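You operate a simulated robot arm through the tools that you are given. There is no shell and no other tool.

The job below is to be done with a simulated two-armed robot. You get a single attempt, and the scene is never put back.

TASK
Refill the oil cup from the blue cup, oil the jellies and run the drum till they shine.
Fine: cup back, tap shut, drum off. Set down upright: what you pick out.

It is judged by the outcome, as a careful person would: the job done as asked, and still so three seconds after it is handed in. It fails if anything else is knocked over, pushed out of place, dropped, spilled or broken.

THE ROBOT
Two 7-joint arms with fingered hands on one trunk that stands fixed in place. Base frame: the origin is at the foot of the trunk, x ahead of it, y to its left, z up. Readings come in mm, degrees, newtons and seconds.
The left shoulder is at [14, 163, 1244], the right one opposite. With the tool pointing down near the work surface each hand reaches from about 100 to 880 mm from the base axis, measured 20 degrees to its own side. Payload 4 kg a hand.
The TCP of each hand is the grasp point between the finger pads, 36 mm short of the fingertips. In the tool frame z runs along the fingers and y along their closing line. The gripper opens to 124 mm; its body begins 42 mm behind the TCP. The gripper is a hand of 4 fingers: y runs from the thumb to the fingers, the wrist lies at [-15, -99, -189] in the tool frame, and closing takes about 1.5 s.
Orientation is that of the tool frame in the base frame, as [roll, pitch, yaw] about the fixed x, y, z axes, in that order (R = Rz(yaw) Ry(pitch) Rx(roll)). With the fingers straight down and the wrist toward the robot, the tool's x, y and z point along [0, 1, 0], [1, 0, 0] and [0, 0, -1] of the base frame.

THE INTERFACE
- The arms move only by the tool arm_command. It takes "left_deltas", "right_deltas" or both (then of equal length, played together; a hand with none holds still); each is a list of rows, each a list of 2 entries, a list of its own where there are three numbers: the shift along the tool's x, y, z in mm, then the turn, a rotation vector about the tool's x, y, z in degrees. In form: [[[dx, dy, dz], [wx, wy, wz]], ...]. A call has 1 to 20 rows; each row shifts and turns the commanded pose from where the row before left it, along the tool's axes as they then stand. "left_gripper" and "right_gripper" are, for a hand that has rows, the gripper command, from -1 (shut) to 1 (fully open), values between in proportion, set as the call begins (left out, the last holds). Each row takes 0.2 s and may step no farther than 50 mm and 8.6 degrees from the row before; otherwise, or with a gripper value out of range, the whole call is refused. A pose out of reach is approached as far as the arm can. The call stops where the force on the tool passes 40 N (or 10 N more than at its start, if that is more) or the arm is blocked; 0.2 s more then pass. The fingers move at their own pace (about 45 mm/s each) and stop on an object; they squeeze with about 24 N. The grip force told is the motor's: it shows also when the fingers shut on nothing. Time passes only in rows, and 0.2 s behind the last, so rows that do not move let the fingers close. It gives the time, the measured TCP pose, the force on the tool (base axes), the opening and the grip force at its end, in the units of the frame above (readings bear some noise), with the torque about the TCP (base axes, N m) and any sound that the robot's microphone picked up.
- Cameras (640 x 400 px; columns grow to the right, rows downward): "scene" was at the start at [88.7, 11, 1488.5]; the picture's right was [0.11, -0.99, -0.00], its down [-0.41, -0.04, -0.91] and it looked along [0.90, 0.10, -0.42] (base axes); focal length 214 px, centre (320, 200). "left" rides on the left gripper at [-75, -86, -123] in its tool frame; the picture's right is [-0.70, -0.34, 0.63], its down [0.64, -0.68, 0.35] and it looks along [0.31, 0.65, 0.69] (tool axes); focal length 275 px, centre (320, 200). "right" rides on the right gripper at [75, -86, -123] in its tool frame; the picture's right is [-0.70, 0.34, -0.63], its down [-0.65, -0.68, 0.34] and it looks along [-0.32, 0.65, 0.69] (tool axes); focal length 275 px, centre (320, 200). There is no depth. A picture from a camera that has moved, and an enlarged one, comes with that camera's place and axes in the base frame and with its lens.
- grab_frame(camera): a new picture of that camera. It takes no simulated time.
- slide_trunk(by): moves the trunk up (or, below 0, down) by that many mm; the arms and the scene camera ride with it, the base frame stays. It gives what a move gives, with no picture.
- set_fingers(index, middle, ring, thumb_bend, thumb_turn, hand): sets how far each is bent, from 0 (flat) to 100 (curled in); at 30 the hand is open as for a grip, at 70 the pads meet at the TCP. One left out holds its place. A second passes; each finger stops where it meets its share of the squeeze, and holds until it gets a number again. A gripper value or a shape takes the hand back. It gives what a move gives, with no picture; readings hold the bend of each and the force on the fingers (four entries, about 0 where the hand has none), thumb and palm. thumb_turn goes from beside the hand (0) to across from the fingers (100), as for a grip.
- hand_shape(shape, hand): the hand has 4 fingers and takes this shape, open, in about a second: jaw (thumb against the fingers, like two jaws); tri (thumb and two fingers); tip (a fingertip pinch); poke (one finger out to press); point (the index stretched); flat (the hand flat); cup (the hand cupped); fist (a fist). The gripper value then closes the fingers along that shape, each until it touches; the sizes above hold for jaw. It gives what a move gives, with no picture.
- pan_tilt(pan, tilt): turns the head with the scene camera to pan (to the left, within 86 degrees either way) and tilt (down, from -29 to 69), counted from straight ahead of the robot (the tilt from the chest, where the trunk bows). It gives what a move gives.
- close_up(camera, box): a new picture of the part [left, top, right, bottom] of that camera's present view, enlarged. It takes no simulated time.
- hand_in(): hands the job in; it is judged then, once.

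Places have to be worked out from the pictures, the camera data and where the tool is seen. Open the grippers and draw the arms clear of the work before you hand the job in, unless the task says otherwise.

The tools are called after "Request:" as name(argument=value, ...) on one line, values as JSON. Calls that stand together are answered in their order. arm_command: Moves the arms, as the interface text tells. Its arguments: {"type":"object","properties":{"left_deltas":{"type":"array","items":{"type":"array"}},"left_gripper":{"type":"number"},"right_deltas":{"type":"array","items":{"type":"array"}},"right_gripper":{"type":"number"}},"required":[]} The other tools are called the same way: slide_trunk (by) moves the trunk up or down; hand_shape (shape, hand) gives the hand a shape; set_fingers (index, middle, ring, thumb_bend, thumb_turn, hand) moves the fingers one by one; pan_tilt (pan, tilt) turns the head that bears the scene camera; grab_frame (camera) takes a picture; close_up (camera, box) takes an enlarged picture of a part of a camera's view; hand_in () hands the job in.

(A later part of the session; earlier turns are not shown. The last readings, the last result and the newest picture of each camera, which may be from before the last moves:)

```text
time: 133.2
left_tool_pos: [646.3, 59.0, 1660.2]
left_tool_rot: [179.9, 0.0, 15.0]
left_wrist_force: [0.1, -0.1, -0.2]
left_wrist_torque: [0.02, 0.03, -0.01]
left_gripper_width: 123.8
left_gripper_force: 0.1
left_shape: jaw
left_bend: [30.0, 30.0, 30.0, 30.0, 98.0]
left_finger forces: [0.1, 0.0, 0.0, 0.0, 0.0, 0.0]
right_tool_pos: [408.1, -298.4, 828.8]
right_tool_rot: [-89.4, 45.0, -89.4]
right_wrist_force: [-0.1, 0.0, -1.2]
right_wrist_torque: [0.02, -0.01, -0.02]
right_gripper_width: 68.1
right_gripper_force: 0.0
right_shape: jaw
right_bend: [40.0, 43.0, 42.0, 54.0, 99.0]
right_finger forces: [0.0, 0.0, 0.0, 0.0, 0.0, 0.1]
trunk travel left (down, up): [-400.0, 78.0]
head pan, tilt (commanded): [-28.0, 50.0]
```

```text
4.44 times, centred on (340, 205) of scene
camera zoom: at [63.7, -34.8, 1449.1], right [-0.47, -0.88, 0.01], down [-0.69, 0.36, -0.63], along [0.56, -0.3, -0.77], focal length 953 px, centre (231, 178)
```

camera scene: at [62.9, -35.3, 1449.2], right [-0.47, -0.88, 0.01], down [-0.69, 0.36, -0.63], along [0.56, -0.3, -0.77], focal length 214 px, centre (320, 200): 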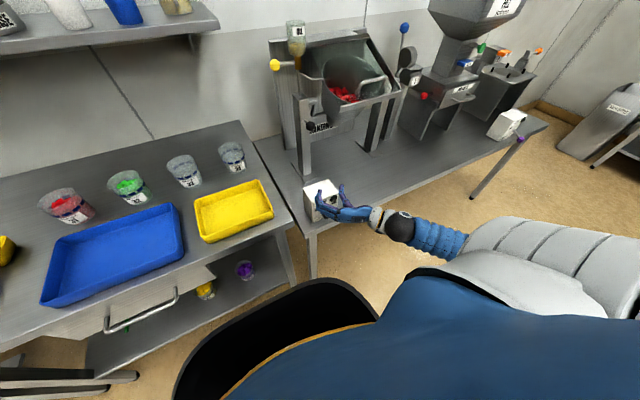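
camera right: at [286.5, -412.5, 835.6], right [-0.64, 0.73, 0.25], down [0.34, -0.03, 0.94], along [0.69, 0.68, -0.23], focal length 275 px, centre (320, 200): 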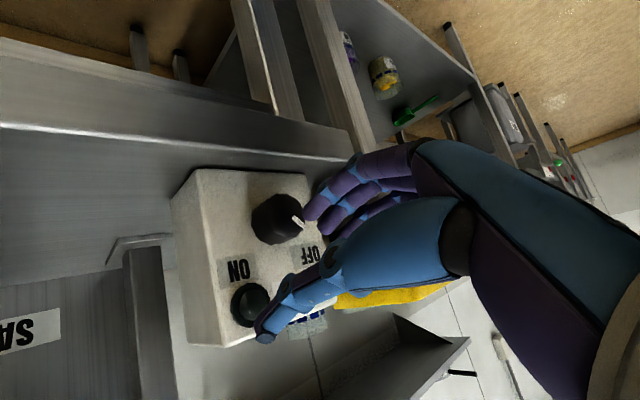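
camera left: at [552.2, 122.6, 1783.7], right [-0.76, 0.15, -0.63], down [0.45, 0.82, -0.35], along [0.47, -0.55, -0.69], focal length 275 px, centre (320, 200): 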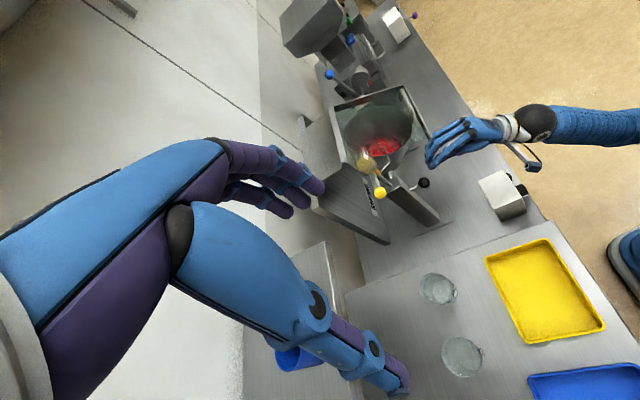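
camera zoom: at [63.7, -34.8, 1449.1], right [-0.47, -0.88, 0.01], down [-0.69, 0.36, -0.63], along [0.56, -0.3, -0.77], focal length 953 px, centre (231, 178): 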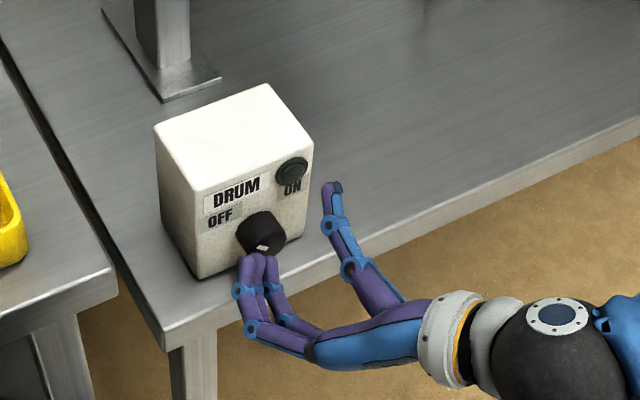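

Triangulating with the two right-camera views, the knob axis is at y ≈ -282, z ≈ 789, front face x ≈ 464. I shift in front of the knob axis.

Request:
arm_command(right_deltas=[[[8.5, 19.7, 0], [0, 0, 0]], [[8.4, 19.7, 0], [0, 0, 0]], [[0, 0, 0], [0, 0, 0]]])

Request:
grab_frame(camera="right")

Request:
close_up(camera="scene", box=[280, 160, 400, 250])

```text
time: 134.0
left_tool_pos: [646.5, 58.1, 1660.2]
left_tool_rot: [180.0, 0.0, 15.0]
left_wrist_force: [0.2, -0.5, -0.3]
left_wrist_torque: [-0.01, -0.03, 0.0]
left_gripper_width: 123.8
left_gripper_force: 0.1
left_shape: jaw
left_bend: [30.0, 30.0, 30.0, 30.0, 98.0]
left_finger forces: [0.0, 0.0, 0.0, 0.0, 0.0, 0.1]
right_tool_pos: [408.2, -283.0, 788.5]
right_tool_rot: [-89.3, 45.2, -89.2]
right_wrist_force: [0.1, 0.0, 0.8]
right_wrist_torque: [0.01, -0.02, 0.02]
right_gripper_width: 68.2
right_gripper_force: 0.1
right_shape: jaw
right_bend: [40.0, 43.0, 42.0, 54.0, 99.0]
right_finger forces: [0.0, 0.0, 0.0, 0.0, 0.0, 0.0]
trunk travel left (down, up): [-400.0, 78.0]
head pan, tilt (commanded): [-28.0, 50.0]
```

```text
taken
camera right: at [286.7, -395.9, 794.9], right [-0.64, 0.73, 0.25], down [0.34, -0.03, 0.94], along [0.69, 0.69, -0.23], focal length 275 px, centre (320, 200)
```

right: 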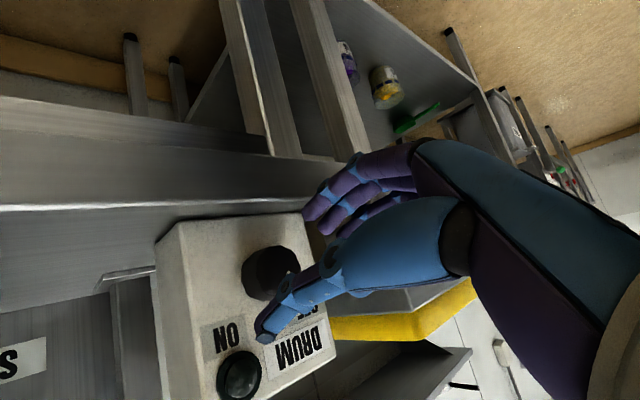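

```text
4.44 times, centred on (340, 205) of scene
camera zoom: at [64.0, -35.7, 1449.2], right [-0.47, -0.88, 0.01], down [-0.69, 0.36, -0.63], along [0.56, -0.3, -0.78], focal length 953 px, centre (231, 178)
```

zoom: 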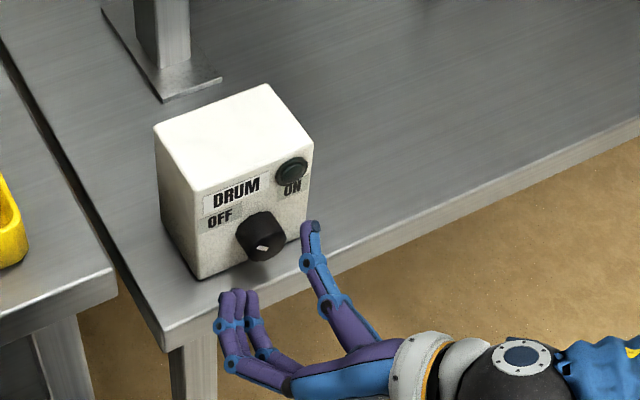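

The knob lies between thumb and fingers ahead. I advance gently along the knob axis.

Request:
arm_command(right_deltas=[[[0, 0, 10], [0, 0, 0]], [[0, 0, 10], [0, 0, 0]], [[0, 0, 10], [0, 0, 0]], [[0, 0, 8], [0, 0, 0]], [[0, 0, 0], [0, 0, 0]]])

Request:
grab_frame(camera="right")

Request:
close_up(camera="scene", box=[280, 160, 400, 250])

```text
time: 135.2
left_tool_pos: [643.0, 59.5, 1660.9]
left_tool_rot: [179.9, -0.1, 15.0]
left_wrist_force: [0.4, -0.1, 0.4]
left_wrist_torque: [-0.01, 0.0, 0.03]
left_gripper_width: 123.6
left_gripper_force: 0.0
left_shape: jaw
left_bend: [30.0, 30.0, 30.0, 30.0, 98.0]
left_finger forces: [0.0, 0.1, 0.0, 0.0, 0.0, 0.0]
right_tool_pos: [444.2, -281.0, 789.1]
right_tool_rot: [-89.3, 45.2, -89.0]
right_wrist_force: [-39.7, -3.0, 7.3]
right_wrist_torque: [0.17, 1.21, 0.69]
right_gripper_width: 68.8
right_gripper_force: 0.1
right_shape: jaw
right_bend: [41.0, 43.0, 42.0, 54.0, 99.0]
right_finger forces: [34.2, 7.3, 0.1, 0.1, 5.4, 0.0]
trunk travel left (down, up): [-400.0, 78.0]
head pan, tilt (commanded): [-28.0, 50.0]
```

```text
taken
camera right: at [322.5, -394.9, 796.7], right [-0.64, 0.73, 0.25], down [0.34, -0.03, 0.94], along [0.69, 0.69, -0.23], focal length 275 px, centre (320, 200)
```

right: 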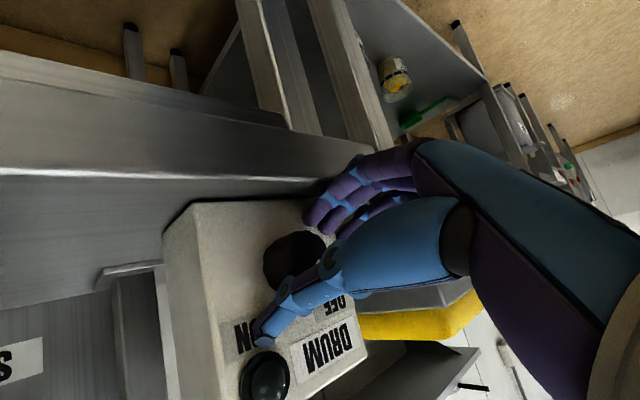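

```text
4.44 times, centred on (340, 205) of scene
camera zoom: at [60.7, -35.6, 1449.3], right [-0.47, -0.88, 0.01], down [-0.69, 0.36, -0.63], along [0.56, -0.3, -0.77], focal length 953 px, centre (231, 178)
```

zoom: 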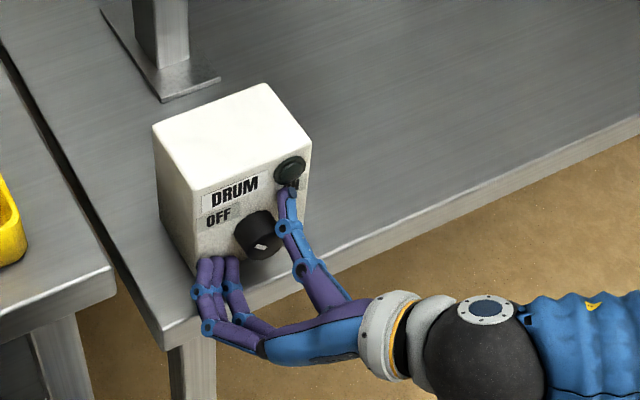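

The fingertips reached the box face (about 40 N). I back off 8 mm and then close on the knob.

Request:
arm_command(right_deltas=[[[0, 0, -5], [0, 0, 0]], [[0, 0, -3], [0, 0, 0]], [[0, 0, 0], [0, 0, 0]]])

Request:
close_up(camera="scene", box=[280, 160, 400, 250])

```text
time: 136.0
left_tool_pos: [646.7, 58.5, 1661.2]
left_tool_rot: [180.0, 0.1, 15.0]
left_wrist_force: [-0.8, 0.7, 0.5]
left_wrist_torque: [-0.01, 0.0, 0.02]
left_gripper_width: 123.7
left_gripper_force: 0.0
left_shape: jaw
left_bend: [30.0, 30.0, 30.0, 30.0, 98.0]
left_finger forces: [0.0, 0.0, 0.0, 0.0, 0.0, 0.0]
right_tool_pos: [440.0, -283.5, 790.3]
right_tool_rot: [-89.1, 45.1, -89.2]
right_wrist_force: [-0.4, -0.9, 3.9]
right_wrist_torque: [0.08, 0.01, 0.02]
right_gripper_width: 67.1
right_gripper_force: 0.0
right_shape: jaw
right_bend: [41.0, 43.0, 42.0, 54.0, 99.0]
right_finger forces: [4.3, 0.0, 0.0, 0.0, 0.0, 0.0]
trunk travel left (down, up): [-400.0, 78.0]
head pan, tilt (commanded): [-28.0, 50.0]
```

```text
4.44 times, centred on (340, 205) of scene
camera zoom: at [63.8, -35.5, 1449.2], right [-0.47, -0.88, 0.01], down [-0.69, 0.36, -0.63], along [0.56, -0.3, -0.77], focal length 953 px, centre (231, 178)
```

zoom: 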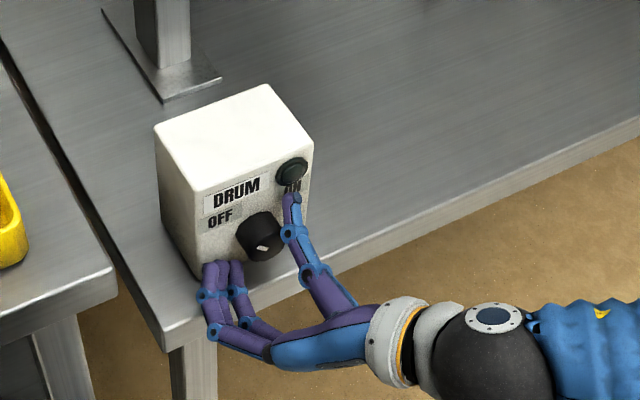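

The box stands where it was. I close thumb and fingers on the knob.

Request:
arm_command(right_deltas=[[[0, 0, 0], [0, 0, 0]], [[0, 0, 0], [0, 0, 0]], [[0, 0, 0], [0, 0, 0]], [[0, 0, 0], [0, 0, 0]], [[0, 0, 0], [0, 0, 0]], [[0, 0, 0], [0, 0, 0]]], right_gripper=-1)

Request:
close_up(camera="scene", box=[280, 160, 400, 250])

Request:
grab_frame(camera="right")

```text
time: 137.4
left_tool_pos: [645.2, 57.7, 1660.6]
left_tool_rot: [180.0, -0.1, 15.0]
left_wrist_force: [0.9, -0.2, 0.3]
left_wrist_torque: [0.0, 0.0, -0.02]
left_gripper_width: 123.7
left_gripper_force: 0.0
left_shape: jaw
left_bend: [30.0, 30.0, 30.0, 30.0, 98.0]
left_finger forces: [0.0, 0.1, 0.0, 0.0, 0.0, 0.1]
right_tool_pos: [439.8, -282.7, 790.6]
right_tool_rot: [-89.1, 45.0, -89.0]
right_wrist_force: [-8.4, -7.6, 9.8]
right_wrist_torque: [-0.09, -0.04, 0.03]
right_gripper_width: 42.5
right_gripper_force: 24.3
right_shape: jaw
right_bend: [52.0, 61.0, 61.0, 57.0, 100.0]
right_finger forces: [5.8, 10.7, 0.0, 0.0, 29.1, 0.0]
trunk travel left (down, up): [-400.0, 78.0]
head pan, tilt (commanded): [-28.0, 50.0]
```

```text
4.44 times, centred on (340, 205) of scene
camera zoom: at [62.9, -35.9, 1449.2], right [-0.47, -0.88, 0.01], down [-0.69, 0.36, -0.63], along [0.56, -0.3, -0.77], focal length 953 px, centre (231, 178)
```

zoom: 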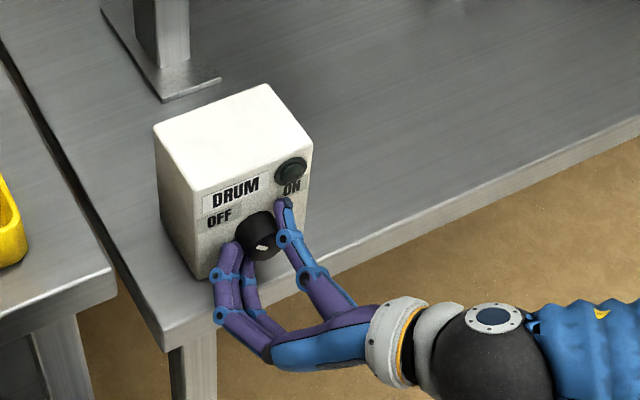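

```text
taken
camera right: at [316.9, -396.4, 796.8], right [-0.64, 0.73, 0.25], down [0.34, -0.03, 0.94], along [0.69, 0.69, -0.23], focal length 275 px, centre (320, 200)
```

right: 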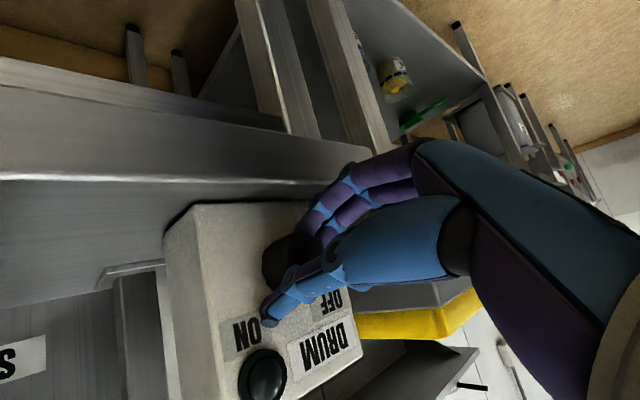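

The knob is gripped (42 mm). I turn it clockwise in steps, first 24°.

Request:
arm_command(right_deltas=[[[0, 0, 0], [0, 0, 6]], [[0, 0, 0], [0, 0, 6]], [[0, 0, 0], [0, 0, 6]], [[0, 0, 0], [0, 0, 6]], [[0, 0, 0], [0, 0, 0]]])

Request:
close_up(camera="scene", box=[290, 170, 350, 230])

```text
time: 138.6
left_tool_pos: [644.7, 57.3, 1662.9]
left_tool_rot: [180.0, 0.0, 15.0]
left_wrist_force: [0.2, -0.5, -0.2]
left_wrist_torque: [0.04, -0.01, -0.02]
left_gripper_width: 123.8
left_gripper_force: 0.1
left_shape: jaw
left_bend: [30.0, 30.0, 30.0, 30.0, 98.0]
left_finger forces: [0.0, 0.1, 0.1, 0.0, 0.0, 0.0]
right_tool_pos: [439.0, -282.7, 790.1]
right_tool_rot: [-88.3, 69.2, -88.1]
right_wrist_force: [-7.9, -13.0, 10.4]
right_wrist_torque: [-0.03, -0.2, -0.06]
right_gripper_width: 42.2
right_gripper_force: 24.0
right_shape: jaw
right_bend: [52.0, 61.0, 61.0, 57.0, 100.0]
right_finger forces: [5.2, 11.3, 0.1, 0.1, 31.9, 0.0]
trunk travel left (down, up): [-400.0, 78.0]
head pan, tilt (commanded): [-28.0, 50.0]
```

```text
6.67 times, centred on (320, 200) of scene
camera zoom: at [63.0, -36.3, 1449.2], right [-0.47, -0.88, 0.01], down [-0.69, 0.36, -0.63], along [0.56, -0.3, -0.77], focal length 1430 px, centre (320, 200)
```

zoom: 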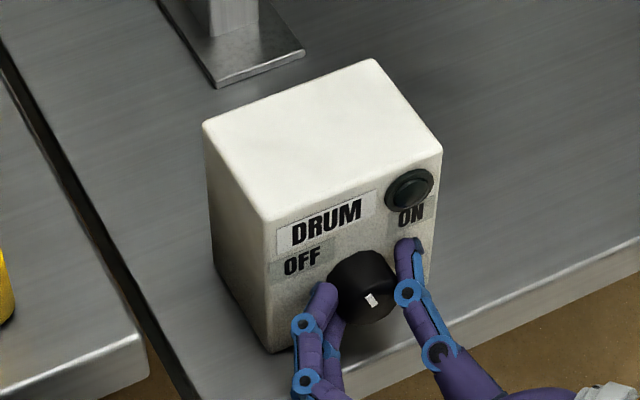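

The knob turns with the hand (pointer now nearly up). I continue another 30°.

Request:
arm_command(right_deltas=[[[0, 0, 0], [0, 0, 6]], [[0, 0, 0], [0, 0, 6]], [[0, 0, 0], [0, 0, 6]], [[0, 0, 0], [0, 0, 6]], [[0, 0, 0], [0, 0, 6]], [[0, 0, 0], [0, 0, 0]]])

Request:
close_up(camera="scene", box=[290, 170, 350, 230])

```text
time: 140.0
left_tool_pos: [646.3, 57.6, 1660.7]
left_tool_rot: [-180.0, 0.0, 15.0]
left_wrist_force: [-0.6, -0.2, -0.4]
left_wrist_torque: [0.02, 0.05, -0.01]
left_gripper_width: 123.7
left_gripper_force: 0.2
left_shape: jaw
left_bend: [30.0, 30.0, 30.0, 30.0, 98.0]
left_finger forces: [0.0, 0.0, 0.1, 0.0, 0.0, 0.0]
right_tool_pos: [437.9, -282.0, 790.0]
right_tool_rot: [86.7, 80.6, 86.9]
right_wrist_force: [-6.5, -17.6, 7.4]
right_wrist_torque: [-0.04, -0.24, -0.17]
right_gripper_width: 42.2
right_gripper_force: 23.1
right_shape: jaw
right_bend: [53.0, 61.0, 61.0, 57.0, 100.0]
right_finger forces: [4.6, 12.5, 0.0, 0.1, 32.2, 0.0]
trunk travel left (down, up): [-400.0, 78.0]
head pan, tilt (commanded): [-28.0, 50.0]
```

```text
6.67 times, centred on (320, 200) of scene
camera zoom: at [63.1, -36.8, 1449.2], right [-0.47, -0.88, 0.01], down [-0.69, 0.36, -0.63], along [0.56, -0.3, -0.78], focal length 1430 px, centre (320, 200)
```

zoom: 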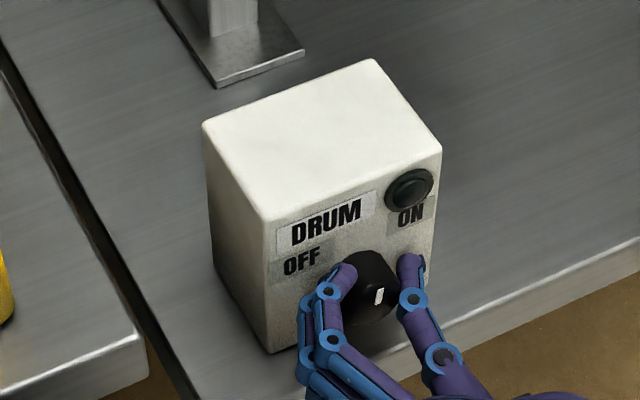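

The pointer is just past the top; the lamp is still dark. I continue toward ON.

Request:
arm_command(right_deltas=[[[0, 0, 0], [0, 0, 6]], [[0, 0, 0], [0, 0, 6]], [[0, 0, 0], [0, 0, 6]], [[0, 0, 0], [0, 0, 6]], [[0, 0, 0], [0, 0, 0]]])

Request:
close_up(camera="scene", box=[290, 170, 350, 230])

```text
time: 141.2
left_tool_pos: [643.4, 58.7, 1660.6]
left_tool_rot: [179.9, 0.0, 15.0]
left_wrist_force: [0.5, -0.2, -0.1]
left_wrist_torque: [-0.02, 0.0, 0.01]
left_gripper_width: 124.0
left_gripper_force: 0.0
left_shape: jaw
left_bend: [30.0, 30.0, 30.0, 30.0, 98.0]
left_finger forces: [0.0, 0.0, 0.1, 0.0, 0.0, 0.0]
right_tool_pos: [439.2, -283.2, 790.3]
right_tool_rot: [89.0, 56.8, 89.4]
right_wrist_force: [-12.4, -16.5, 2.9]
right_wrist_torque: [-0.05, -0.25, -0.22]
right_gripper_width: 41.5
right_gripper_force: 24.1
right_shape: jaw
right_bend: [53.0, 61.0, 61.0, 57.0, 100.0]
right_finger forces: [5.3, 13.9, 0.0, 0.0, 32.2, 0.1]
trunk travel left (down, up): [-400.0, 78.0]
head pan, tilt (commanded): [-28.0, 50.0]
```

```text
6.67 times, centred on (320, 200) of scene
camera zoom: at [62.9, -36.7, 1449.2], right [-0.47, -0.88, 0.01], down [-0.69, 0.36, -0.63], along [0.56, -0.3, -0.77], focal length 1430 px, centre (320, 200)
```

zoom: 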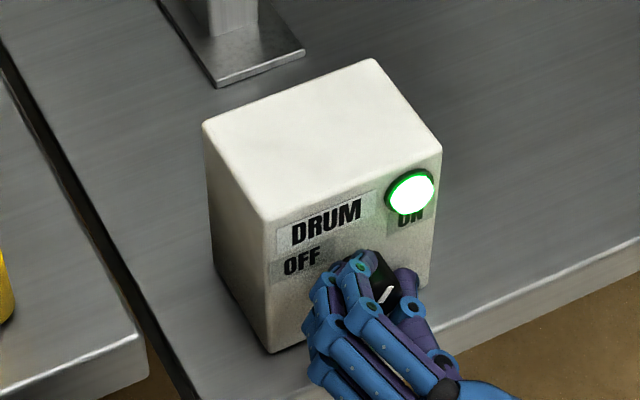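

The lamp is lit: the drum is ON. I keep hold of the knob and watch the drum with the left camera and head.

Request:
arm_command(right_deltas=[[[0, 0, 0], [0, 0, 3]], [[0, 0, 0], [0, 0, 0]], [[0, 0, 0], [0, 0, 0]], [[0, 0, 0], [0, 0, 0]], [[0, 0, 0], [0, 0, 0]], [[0, 0, 0], [0, 0, 0]], [[0, 0, 0], [0, 0, 0]], [[0, 0, 0], [0, 0, 0]], [[0, 0, 0], [0, 0, 0]], [[0, 0, 0], [0, 0, 0]]])

Request:
close_up(camera="left", box=[345, 90, 435, 170])

Request:
close_up(camera="scene", box=[260, 30, 420, 140])

```text
time: 143.4
left_tool_pos: [643.7, 57.1, 1661.2]
left_tool_rot: [-180.0, 0.0, 15.0]
left_wrist_force: [-0.4, 0.0, 0.2]
left_wrist_torque: [-0.06, -0.02, -0.04]
left_gripper_width: 123.8
left_gripper_force: 0.1
left_shape: jaw
left_bend: [30.0, 30.0, 30.0, 30.0, 98.0]
left_finger forces: [0.1, 0.1, 0.1, 0.0, 0.0, 0.0]
right_tool_pos: [438.7, -284.2, 789.2]
right_tool_rot: [88.9, 53.9, 89.4]
right_wrist_force: [-16.8, -16.7, 1.7]
right_wrist_torque: [-0.02, -0.17, -0.32]
right_gripper_width: 41.9
right_gripper_force: 23.6
right_shape: jaw
right_bend: [53.0, 61.0, 61.0, 57.0, 100.0]
right_finger forces: [5.3, 14.1, 0.0, 0.0, 34.6, 0.1]
trunk travel left (down, up): [-400.0, 78.0]
head pan, tilt (commanded): [-28.0, 50.0]
```

```text
5.00 times, centred on (390, 130) of left
camera zoom: at [550.8, 121.1, 1784.3], right [-0.76, 0.15, -0.63], down [0.45, 0.83, -0.35], along [0.47, -0.55, -0.69], focal length 1376 px, centre (-30, 550)
```

zoom: 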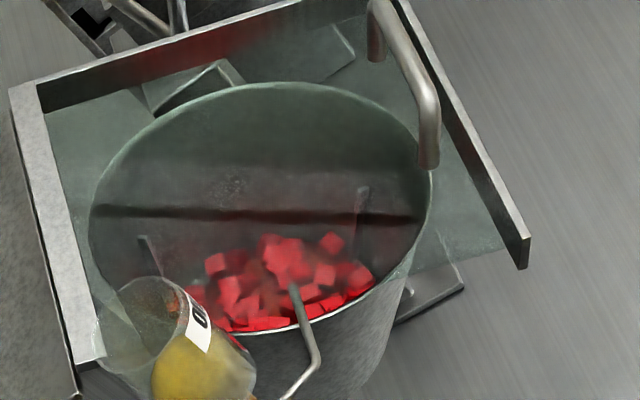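

```text
3.64 times, centred on (340, 85) of scene
camera zoom: at [62.6, -36.6, 1449.2], right [-0.47, -0.88, 0.01], down [-0.69, 0.36, -0.63], along [0.56, -0.3, -0.77], focal length 780 px, centre (247, 618)
```

zoom: 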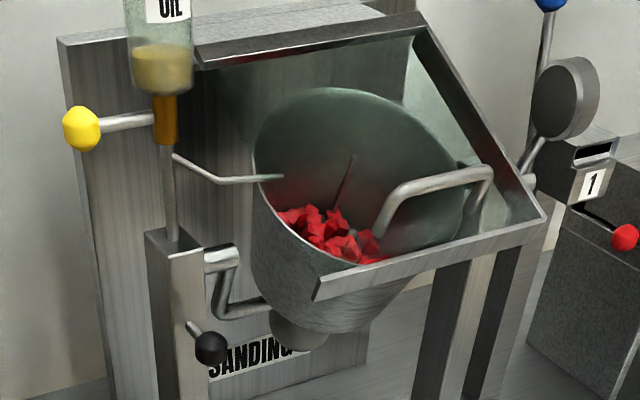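

The drum turns (its baffle has moved). I let it run and look at the jellies at intervals.

Request:
close_up(camera="scene", box=[322, 75, 372, 105])

Request:
arm_command(right_deltas=[[[0, 0, 0], [0, 0, 0]], [[0, 0, 0], [0, 0, 0]], [[0, 0, 0], [0, 0, 0]], [[0, 0, 0], [0, 0, 0]], [[0, 0, 0], [0, 0, 0]], [[0, 0, 0], [0, 0, 0]], [[0, 0, 0], [0, 0, 0]], [[0, 0, 0], [0, 0, 0]], [[0, 0, 0], [0, 0, 0]], [[0, 0, 0], [0, 0, 0]], [[0, 0, 0], [0, 0, 0]], [[0, 0, 0], [0, 0, 0]], [[0, 0, 0], [0, 0, 0]], [[0, 0, 0], [0, 0, 0]], [[0, 0, 0], [0, 0, 0]], [[0, 0, 0], [0, 0, 0]], [[0, 0, 0], [0, 0, 0]], [[0, 0, 0], [0, 0, 0]], [[0, 0, 0], [0, 0, 0]], [[0, 0, 0], [0, 0, 0]]])

Request:
close_up(camera="scene", box=[322, 75, 372, 105])

Request:
close_up(camera="left", box=[345, 90, 435, 170])

```text
12.80 times, centred on (347, 90) of scene
camera zoom: at [62.6, -36.6, 1449.2], right [-0.47, -0.88, 0.01], down [-0.69, 0.36, -0.63], along [0.56, -0.3, -0.77], focal length 2745 px, centre (-26, 1608)
```

zoom: 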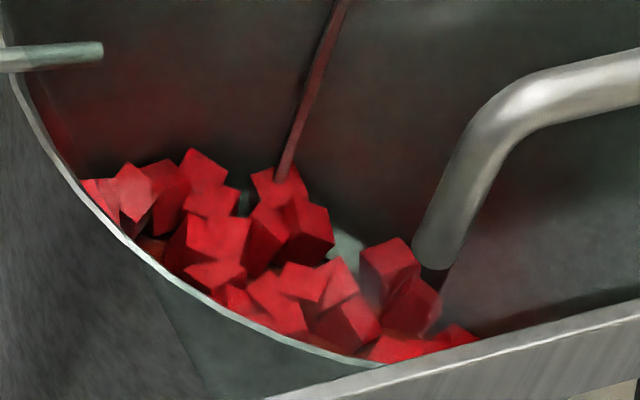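

```text
time: 147.6
left_tool_pos: [645.3, 57.2, 1660.9]
left_tool_rot: [-180.0, -0.1, 15.0]
left_wrist_force: [0.0, 0.0, -0.7]
left_wrist_torque: [0.01, 0.0, 0.02]
left_gripper_width: 123.7
left_gripper_force: 0.1
left_shape: jaw
left_bend: [30.0, 30.0, 30.0, 30.0, 98.0]
left_finger forces: [0.1, 0.0, 0.0, 0.0, 0.1, 0.0]
right_tool_pos: [439.4, -283.2, 790.2]
right_tool_rot: [88.8, 53.8, 89.3]
right_wrist_force: [-16.4, -16.8, 1.4]
right_wrist_torque: [-0.02, -0.22, -0.35]
right_gripper_width: 41.9
right_gripper_force: 23.7
right_shape: jaw
right_bend: [53.0, 61.0, 61.0, 57.0, 100.0]
right_finger forces: [5.3, 14.0, 0.0, 0.0, 34.5, 0.0]
trunk travel left (down, up): [-400.0, 78.0]
head pan, tilt (commanded): [-28.0, 50.0]
```

```text
12.80 times, centred on (347, 90) of scene
camera zoom: at [62.6, -36.7, 1449.2], right [-0.47, -0.88, 0.01], down [-0.69, 0.36, -0.63], along [0.56, -0.3, -0.77], focal length 2745 px, centre (-26, 1608)
```

zoom: 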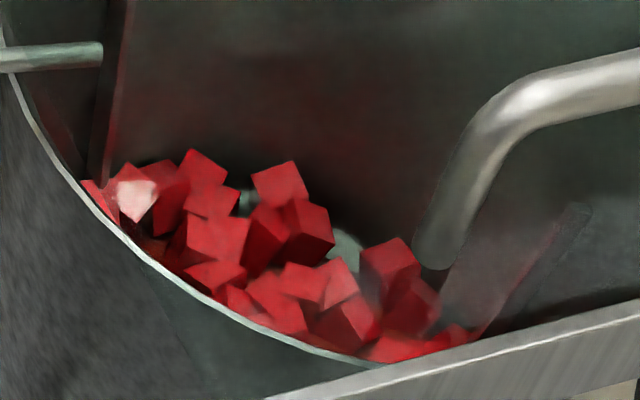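

```text
5.00 times, centred on (390, 130) of left
camera zoom: at [550.8, 121.1, 1784.3], right [-0.76, 0.15, -0.63], down [0.45, 0.83, -0.35], along [0.47, -0.55, -0.69], focal length 1376 px, centre (-30, 550)
```

zoom: 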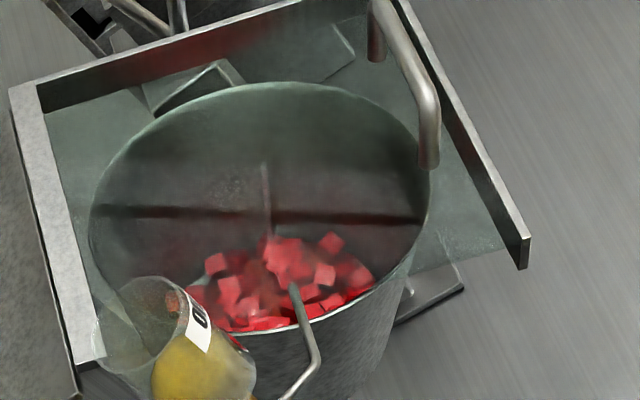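

A bright gloss begins to show on the jellies. I let the drum run on and compare.

Request:
arm_command(right_deltas=[[[0, 0, 0], [0, 0, 0]], [[0, 0, 0], [0, 0, 0]], [[0, 0, 0], [0, 0, 0]], [[0, 0, 0], [0, 0, 0]], [[0, 0, 0], [0, 0, 0]], [[0, 0, 0], [0, 0, 0]], [[0, 0, 0], [0, 0, 0]], [[0, 0, 0], [0, 0, 0]], [[0, 0, 0], [0, 0, 0]], [[0, 0, 0], [0, 0, 0]], [[0, 0, 0], [0, 0, 0]], [[0, 0, 0], [0, 0, 0]], [[0, 0, 0], [0, 0, 0]], [[0, 0, 0], [0, 0, 0]], [[0, 0, 0], [0, 0, 0]], [[0, 0, 0], [0, 0, 0]], [[0, 0, 0], [0, 0, 0]], [[0, 0, 0], [0, 0, 0]], [[0, 0, 0], [0, 0, 0]], [[0, 0, 0], [0, 0, 0]]])

Request:
arm_command(right_deltas=[[[0, 0, 0], [0, 0, 0]], [[0, 0, 0], [0, 0, 0]], [[0, 0, 0], [0, 0, 0]], [[0, 0, 0], [0, 0, 0]], [[0, 0, 0], [0, 0, 0]], [[0, 0, 0], [0, 0, 0]], [[0, 0, 0], [0, 0, 0]], [[0, 0, 0], [0, 0, 0]], [[0, 0, 0], [0, 0, 0]], [[0, 0, 0], [0, 0, 0]], [[0, 0, 0], [0, 0, 0]], [[0, 0, 0], [0, 0, 0]], [[0, 0, 0], [0, 0, 0]], [[0, 0, 0], [0, 0, 0]], [[0, 0, 0], [0, 0, 0]], [[0, 0, 0], [0, 0, 0]], [[0, 0, 0], [0, 0, 0]], [[0, 0, 0], [0, 0, 0]], [[0, 0, 0], [0, 0, 0]], [[0, 0, 0], [0, 0, 0]]])

Request:
close_up(camera="scene", box=[322, 75, 372, 105])

Request:
close_up(camera="left", box=[345, 90, 435, 170])

```text
time: 151.8
left_tool_pos: [643.4, 56.8, 1662.0]
left_tool_rot: [180.0, 0.1, 15.0]
left_wrist_force: [-0.1, -0.5, 0.1]
left_wrist_torque: [0.0, 0.01, 0.02]
left_gripper_width: 123.7
left_gripper_force: 0.1
left_shape: jaw
left_bend: [30.0, 30.0, 30.0, 30.0, 98.0]
left_finger forces: [0.0, 0.1, 0.0, 0.0, 0.1, 0.0]
right_tool_pos: [438.8, -283.6, 790.3]
right_tool_rot: [88.9, 53.8, 89.3]
right_wrist_force: [-16.5, -18.0, 2.8]
right_wrist_torque: [0.02, -0.19, -0.3]
right_gripper_width: 41.9
right_gripper_force: 24.2
right_shape: jaw
right_bend: [53.0, 61.0, 61.0, 57.0, 100.0]
right_finger forces: [5.3, 14.2, 0.0, 0.1, 34.8, 0.0]
trunk travel left (down, up): [-400.0, 78.0]
head pan, tilt (commanded): [-28.0, 50.0]
```

```text
time: 156.0
left_tool_pos: [645.5, 57.7, 1660.0]
left_tool_rot: [-180.0, 0.0, 14.9]
left_wrist_force: [0.7, 0.9, 0.7]
left_wrist_torque: [0.01, 0.01, -0.02]
left_gripper_width: 123.9
left_gripper_force: 0.1
left_shape: jaw
left_bend: [30.0, 30.0, 30.0, 30.0, 98.0]
left_finger forces: [0.0, 0.1, 0.0, 0.0, 0.1, 0.0]
right_tool_pos: [438.7, -283.5, 790.6]
right_tool_rot: [89.0, 53.9, 89.4]
right_wrist_force: [-16.5, -17.7, 1.7]
right_wrist_torque: [0.0, -0.2, -0.28]
right_gripper_width: 42.0
right_gripper_force: 23.9
right_shape: jaw
right_bend: [53.0, 61.0, 61.0, 57.0, 100.0]
right_finger forces: [5.3, 14.2, 0.1, 0.0, 34.6, 0.1]
trunk travel left (down, up): [-400.0, 78.0]
head pan, tilt (commanded): [-28.0, 50.0]
```

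```text
12.80 times, centred on (347, 90) of scene
camera zoom: at [62.6, -36.7, 1449.2], right [-0.47, -0.88, 0.01], down [-0.69, 0.36, -0.63], along [0.56, -0.3, -0.77], focal length 2745 px, centre (-26, 1608)
```

zoom: 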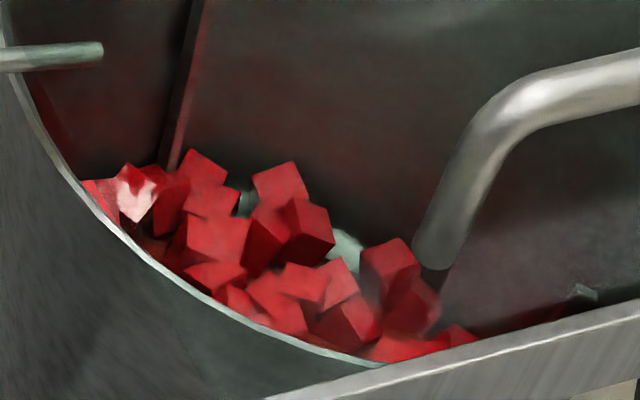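

```text
5.00 times, centred on (390, 130) of left
camera zoom: at [550.8, 121.1, 1784.3], right [-0.76, 0.15, -0.63], down [0.45, 0.83, -0.35], along [0.47, -0.55, -0.69], focal length 1376 px, centre (-30, 550)
```

zoom: 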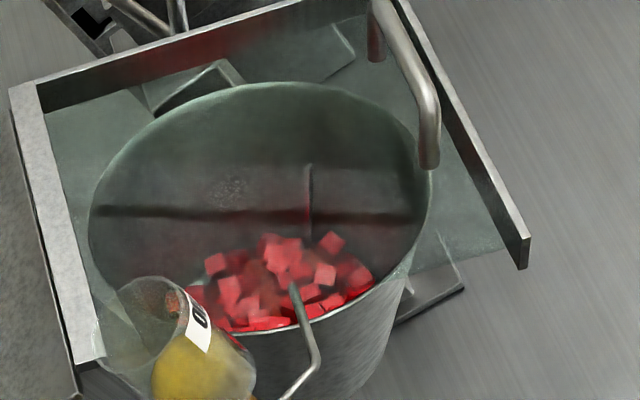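

The highlight sharpens with time, so the shine is building. I zoom on that cube and run some more.

Request:
close_up(camera="scene", box=[326, 84, 346, 98])

Request:
arm_command(right_deltas=[[[0, 0, 0], [0, 0, 0]], [[0, 0, 0], [0, 0, 0]], [[0, 0, 0], [0, 0, 0]], [[0, 0, 0], [0, 0, 0]], [[0, 0, 0], [0, 0, 0]], [[0, 0, 0], [0, 0, 0]], [[0, 0, 0], [0, 0, 0]], [[0, 0, 0], [0, 0, 0]], [[0, 0, 0], [0, 0, 0]], [[0, 0, 0], [0, 0, 0]], [[0, 0, 0], [0, 0, 0]], [[0, 0, 0], [0, 0, 0]], [[0, 0, 0], [0, 0, 0]], [[0, 0, 0], [0, 0, 0]], [[0, 0, 0], [0, 0, 0]], [[0, 0, 0], [0, 0, 0]], [[0, 0, 0], [0, 0, 0]], [[0, 0, 0], [0, 0, 0]], [[0, 0, 0], [0, 0, 0]], [[0, 0, 0], [0, 0, 0]]])

Request:
arm_command(right_deltas=[[[0, 0, 0], [0, 0, 0]], [[0, 0, 0], [0, 0, 0]], [[0, 0, 0], [0, 0, 0]], [[0, 0, 0], [0, 0, 0]], [[0, 0, 0], [0, 0, 0]], [[0, 0, 0], [0, 0, 0]], [[0, 0, 0], [0, 0, 0]], [[0, 0, 0], [0, 0, 0]], [[0, 0, 0], [0, 0, 0]], [[0, 0, 0], [0, 0, 0]], [[0, 0, 0], [0, 0, 0]], [[0, 0, 0], [0, 0, 0]], [[0, 0, 0], [0, 0, 0]], [[0, 0, 0], [0, 0, 0]], [[0, 0, 0], [0, 0, 0]], [[0, 0, 0], [0, 0, 0]], [[0, 0, 0], [0, 0, 0]], [[0, 0, 0], [0, 0, 0]], [[0, 0, 0], [0, 0, 0]], [[0, 0, 0], [0, 0, 0]]])

Request:
close_up(camera="scene", box=[322, 75, 372, 105])

Request:
close_up(camera="scene", box=[326, 84, 346, 98])

Request:
close_up(camera="left", box=[370, 125, 410, 160])

```text
16.00 times, centred on (336, 91) of scene
camera zoom: at [62.6, -36.7, 1449.2], right [-0.47, -0.88, 0.01], down [-0.69, 0.36, -0.63], along [0.56, -0.3, -0.77], focal length 3432 px, centre (64, 1944)
```

zoom: 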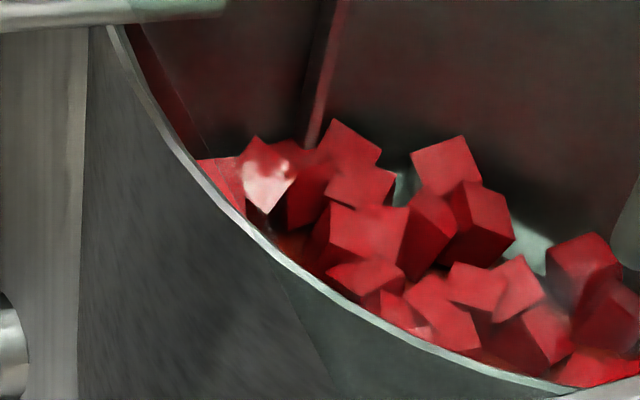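

```text
time: 160.2
left_tool_pos: [645.6, 56.6, 1661.4]
left_tool_rot: [-179.9, 0.0, 15.0]
left_wrist_force: [0.3, 1.1, -0.4]
left_wrist_torque: [-0.02, -0.02, 0.03]
left_gripper_width: 123.6
left_gripper_force: 0.1
left_shape: jaw
left_bend: [30.0, 30.0, 30.0, 30.0, 98.0]
left_finger forces: [0.0, 0.0, 0.1, 0.0, 0.1, 0.1]
right_tool_pos: [437.5, -283.8, 790.5]
right_tool_rot: [88.9, 53.7, 89.4]
right_wrist_force: [-16.5, -17.3, 2.4]
right_wrist_torque: [-0.01, -0.19, -0.33]
right_gripper_width: 42.0
right_gripper_force: 24.4
right_shape: jaw
right_bend: [53.0, 61.0, 61.0, 57.0, 100.0]
right_finger forces: [5.3, 14.1, 0.0, 0.0, 34.7, 0.0]
trunk travel left (down, up): [-400.0, 78.0]
head pan, tilt (commanded): [-28.0, 50.0]
```

```text
time: 164.4
left_tool_pos: [645.7, 56.5, 1661.4]
left_tool_rot: [180.0, 0.0, 15.0]
left_wrist_force: [0.6, 0.8, 0.2]
left_wrist_torque: [-0.01, -0.03, -0.01]
left_gripper_width: 123.9
left_gripper_force: 0.1
left_shape: jaw
left_bend: [30.0, 30.0, 30.0, 30.0, 98.0]
left_finger forces: [0.1, 0.0, 0.1, 0.0, 0.1, 0.1]
right_tool_pos: [439.1, -282.6, 789.7]
right_tool_rot: [89.0, 54.0, 89.5]
right_wrist_force: [-17.2, -18.2, 2.1]
right_wrist_torque: [0.03, -0.18, -0.32]
right_gripper_width: 41.8
right_gripper_force: 24.3
right_shape: jaw
right_bend: [53.0, 61.0, 61.0, 57.0, 100.0]
right_finger forces: [5.3, 14.1, 0.1, 0.0, 34.7, 0.0]
trunk travel left (down, up): [-400.0, 78.0]
head pan, tilt (commanded): [-28.0, 50.0]
```

```text
12.80 times, centred on (347, 90) of scene
camera zoom: at [62.6, -36.7, 1449.2], right [-0.47, -0.88, 0.01], down [-0.69, 0.36, -0.63], along [0.56, -0.3, -0.77], focal length 2745 px, centre (-26, 1608)
```

zoom: 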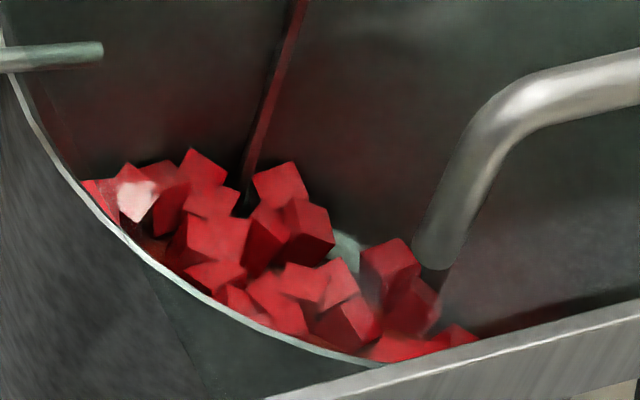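

```text
16.00 times, centred on (336, 91) of scene
camera zoom: at [62.6, -36.7, 1449.2], right [-0.47, -0.88, 0.01], down [-0.69, 0.36, -0.63], along [0.56, -0.3, -0.77], focal length 3432 px, centre (64, 1944)
```

zoom: 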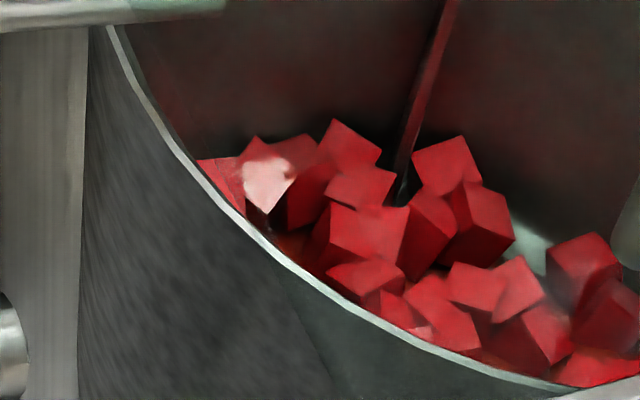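

```text
11.43 times, centred on (390, 142) of left
camera zoom: at [550.8, 121.1, 1784.3], right [-0.76, 0.15, -0.63], down [0.45, 0.83, -0.35], along [0.47, -0.55, -0.69], focal length 3146 px, centre (-480, 857)
```

zoom: 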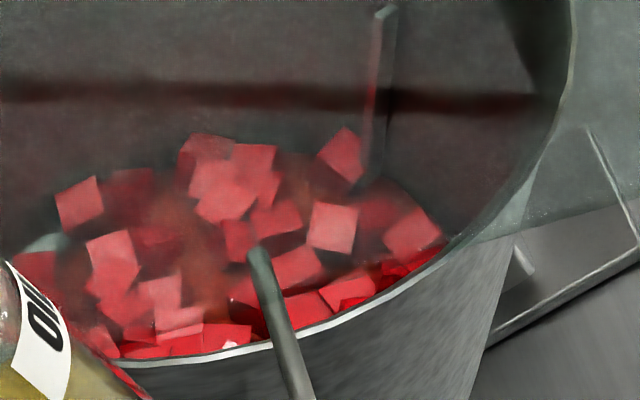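

The jellies look glossier from the left camera too, with white glints. I run the drum about 16 seconds more and compare until nothing changes.

Request:
arm_command(right_deltas=[[[0, 0, 0], [0, 0, 0]], [[0, 0, 0], [0, 0, 0]], [[0, 0, 0], [0, 0, 0]], [[0, 0, 0], [0, 0, 0]], [[0, 0, 0], [0, 0, 0]], [[0, 0, 0], [0, 0, 0]], [[0, 0, 0], [0, 0, 0]], [[0, 0, 0], [0, 0, 0]], [[0, 0, 0], [0, 0, 0]], [[0, 0, 0], [0, 0, 0]], [[0, 0, 0], [0, 0, 0]], [[0, 0, 0], [0, 0, 0]], [[0, 0, 0], [0, 0, 0]], [[0, 0, 0], [0, 0, 0]], [[0, 0, 0], [0, 0, 0]], [[0, 0, 0], [0, 0, 0]], [[0, 0, 0], [0, 0, 0]], [[0, 0, 0], [0, 0, 0]], [[0, 0, 0], [0, 0, 0]], [[0, 0, 0], [0, 0, 0]]])

Request:
arm_command(right_deltas=[[[0, 0, 0], [0, 0, 0]], [[0, 0, 0], [0, 0, 0]], [[0, 0, 0], [0, 0, 0]], [[0, 0, 0], [0, 0, 0]], [[0, 0, 0], [0, 0, 0]], [[0, 0, 0], [0, 0, 0]], [[0, 0, 0], [0, 0, 0]], [[0, 0, 0], [0, 0, 0]], [[0, 0, 0], [0, 0, 0]], [[0, 0, 0], [0, 0, 0]], [[0, 0, 0], [0, 0, 0]], [[0, 0, 0], [0, 0, 0]], [[0, 0, 0], [0, 0, 0]], [[0, 0, 0], [0, 0, 0]], [[0, 0, 0], [0, 0, 0]], [[0, 0, 0], [0, 0, 0]], [[0, 0, 0], [0, 0, 0]], [[0, 0, 0], [0, 0, 0]], [[0, 0, 0], [0, 0, 0]], [[0, 0, 0], [0, 0, 0]]])

Request:
arm_command(right_deltas=[[[0, 0, 0], [0, 0, 0]], [[0, 0, 0], [0, 0, 0]], [[0, 0, 0], [0, 0, 0]], [[0, 0, 0], [0, 0, 0]], [[0, 0, 0], [0, 0, 0]], [[0, 0, 0], [0, 0, 0]], [[0, 0, 0], [0, 0, 0]], [[0, 0, 0], [0, 0, 0]], [[0, 0, 0], [0, 0, 0]], [[0, 0, 0], [0, 0, 0]], [[0, 0, 0], [0, 0, 0]], [[0, 0, 0], [0, 0, 0]], [[0, 0, 0], [0, 0, 0]], [[0, 0, 0], [0, 0, 0]], [[0, 0, 0], [0, 0, 0]], [[0, 0, 0], [0, 0, 0]], [[0, 0, 0], [0, 0, 0]], [[0, 0, 0], [0, 0, 0]], [[0, 0, 0], [0, 0, 0]], [[0, 0, 0], [0, 0, 0]]])

Request:
arm_command(right_deltas=[[[0, 0, 0], [0, 0, 0]], [[0, 0, 0], [0, 0, 0]], [[0, 0, 0], [0, 0, 0]], [[0, 0, 0], [0, 0, 0]], [[0, 0, 0], [0, 0, 0]], [[0, 0, 0], [0, 0, 0]], [[0, 0, 0], [0, 0, 0]], [[0, 0, 0], [0, 0, 0]], [[0, 0, 0], [0, 0, 0]], [[0, 0, 0], [0, 0, 0]], [[0, 0, 0], [0, 0, 0]], [[0, 0, 0], [0, 0, 0]], [[0, 0, 0], [0, 0, 0]], [[0, 0, 0], [0, 0, 0]], [[0, 0, 0], [0, 0, 0]], [[0, 0, 0], [0, 0, 0]], [[0, 0, 0], [0, 0, 0]], [[0, 0, 0], [0, 0, 0]], [[0, 0, 0], [0, 0, 0]], [[0, 0, 0], [0, 0, 0]]])

Request:
close_up(camera="scene", box=[326, 84, 346, 98])

Request:
close_up(camera="left", box=[370, 125, 410, 160])

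```text
time: 168.6
left_tool_pos: [645.5, 58.1, 1660.5]
left_tool_rot: [180.0, 0.0, 14.9]
left_wrist_force: [0.0, 0.0, -0.2]
left_wrist_torque: [0.01, 0.03, 0.01]
left_gripper_width: 123.8
left_gripper_force: 0.1
left_shape: jaw
left_bend: [30.0, 30.0, 30.0, 30.0, 98.0]
left_finger forces: [0.0, 0.0, 0.1, 0.1, 0.0, 0.0]
right_tool_pos: [438.5, -283.8, 790.2]
right_tool_rot: [88.9, 53.8, 89.4]
right_wrist_force: [-17.8, -18.2, 2.1]
right_wrist_torque: [0.0, -0.18, -0.3]
right_gripper_width: 41.9
right_gripper_force: 24.0
right_shape: jaw
right_bend: [53.0, 61.0, 61.0, 57.0, 100.0]
right_finger forces: [5.3, 14.1, 0.0, 0.1, 34.8, 0.0]
trunk travel left (down, up): [-400.0, 78.0]
head pan, tilt (commanded): [-28.0, 50.0]
```

```text
time: 172.8
left_tool_pos: [644.8, 56.1, 1660.2]
left_tool_rot: [-180.0, -0.1, 15.1]
left_wrist_force: [0.3, 0.5, 0.6]
left_wrist_torque: [-0.01, 0.05, -0.03]
left_gripper_width: 123.6
left_gripper_force: 0.0
left_shape: jaw
left_bend: [30.0, 30.0, 30.0, 30.0, 98.0]
left_finger forces: [0.0, 0.1, 0.0, 0.0, 0.0, 0.0]
right_tool_pos: [439.3, -283.8, 790.6]
right_tool_rot: [88.9, 53.9, 89.3]
right_wrist_force: [-17.2, -17.5, 2.1]
right_wrist_torque: [0.0, -0.18, -0.33]
right_gripper_width: 41.8
right_gripper_force: 24.2
right_shape: jaw
right_bend: [53.0, 61.0, 61.0, 57.0, 100.0]
right_finger forces: [5.5, 14.1, 0.1, 0.1, 34.7, 0.1]
trunk travel left (down, up): [-400.0, 78.0]
head pan, tilt (commanded): [-28.0, 50.0]
```

```text
time: 177.0
left_tool_pos: [644.6, 57.1, 1661.8]
left_tool_rot: [180.0, 0.0, 15.0]
left_wrist_force: [-0.4, 0.0, 0.3]
left_wrist_torque: [0.02, 0.01, 0.0]
left_gripper_width: 123.7
left_gripper_force: 0.0
left_shape: jaw
left_bend: [30.0, 30.0, 30.0, 30.0, 98.0]
left_finger forces: [0.0, 0.1, 0.0, 0.0, 0.0, 0.1]
right_tool_pos: [439.0, -283.6, 790.6]
right_tool_rot: [89.0, 53.8, 89.3]
right_wrist_force: [-17.8, -16.9, 1.4]
right_wrist_torque: [-0.03, -0.22, -0.33]
right_gripper_width: 41.8
right_gripper_force: 24.3
right_shape: jaw
right_bend: [53.0, 61.0, 61.0, 57.0, 100.0]
right_finger forces: [5.4, 14.2, 0.1, 0.1, 34.7, 0.0]
trunk travel left (down, up): [-400.0, 78.0]
head pan, tilt (commanded): [-28.0, 50.0]
```

```text
time: 181.2
left_tool_pos: [644.8, 57.0, 1661.0]
left_tool_rot: [180.0, 0.0, 15.0]
left_wrist_force: [-0.6, 0.1, -0.7]
left_wrist_torque: [-0.01, -0.01, 0.03]
left_gripper_width: 123.9
left_gripper_force: 0.1
left_shape: jaw
left_bend: [30.0, 30.0, 30.0, 30.0, 98.0]
left_finger forces: [0.1, 0.0, 0.0, 0.0, 0.0, 0.0]
right_tool_pos: [439.6, -283.7, 790.3]
right_tool_rot: [88.9, 53.8, 89.4]
right_wrist_force: [-16.8, -17.7, 0.6]
right_wrist_torque: [-0.02, -0.18, -0.34]
right_gripper_width: 42.0
right_gripper_force: 24.1
right_shape: jaw
right_bend: [53.0, 61.0, 61.0, 57.0, 100.0]
right_finger forces: [5.4, 14.0, 0.0, 0.0, 34.7, 0.0]
trunk travel left (down, up): [-400.0, 78.0]
head pan, tilt (commanded): [-28.0, 50.0]
```

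```text
16.00 times, centred on (336, 91) of scene
camera zoom: at [62.6, -36.7, 1449.2], right [-0.47, -0.88, 0.01], down [-0.69, 0.36, -0.63], along [0.56, -0.3, -0.77], focal length 3432 px, centre (64, 1944)
```

zoom: 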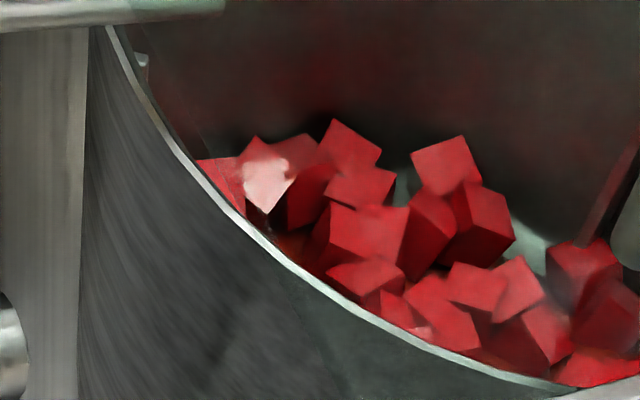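

```text
11.43 times, centred on (390, 142) of left
camera zoom: at [550.8, 121.1, 1784.3], right [-0.76, 0.15, -0.63], down [0.45, 0.83, -0.35], along [0.47, -0.55, -0.69], focal length 3146 px, centre (-480, 857)
```

zoom: 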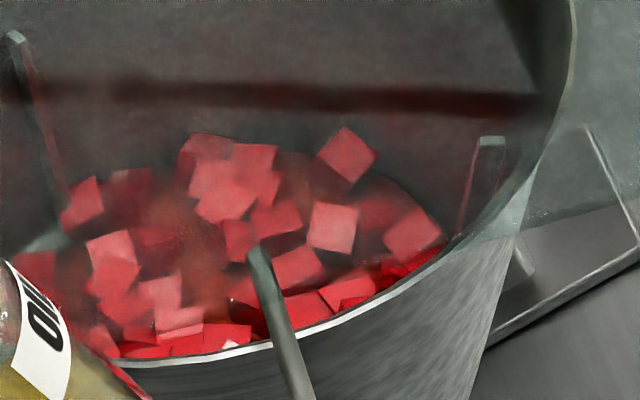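

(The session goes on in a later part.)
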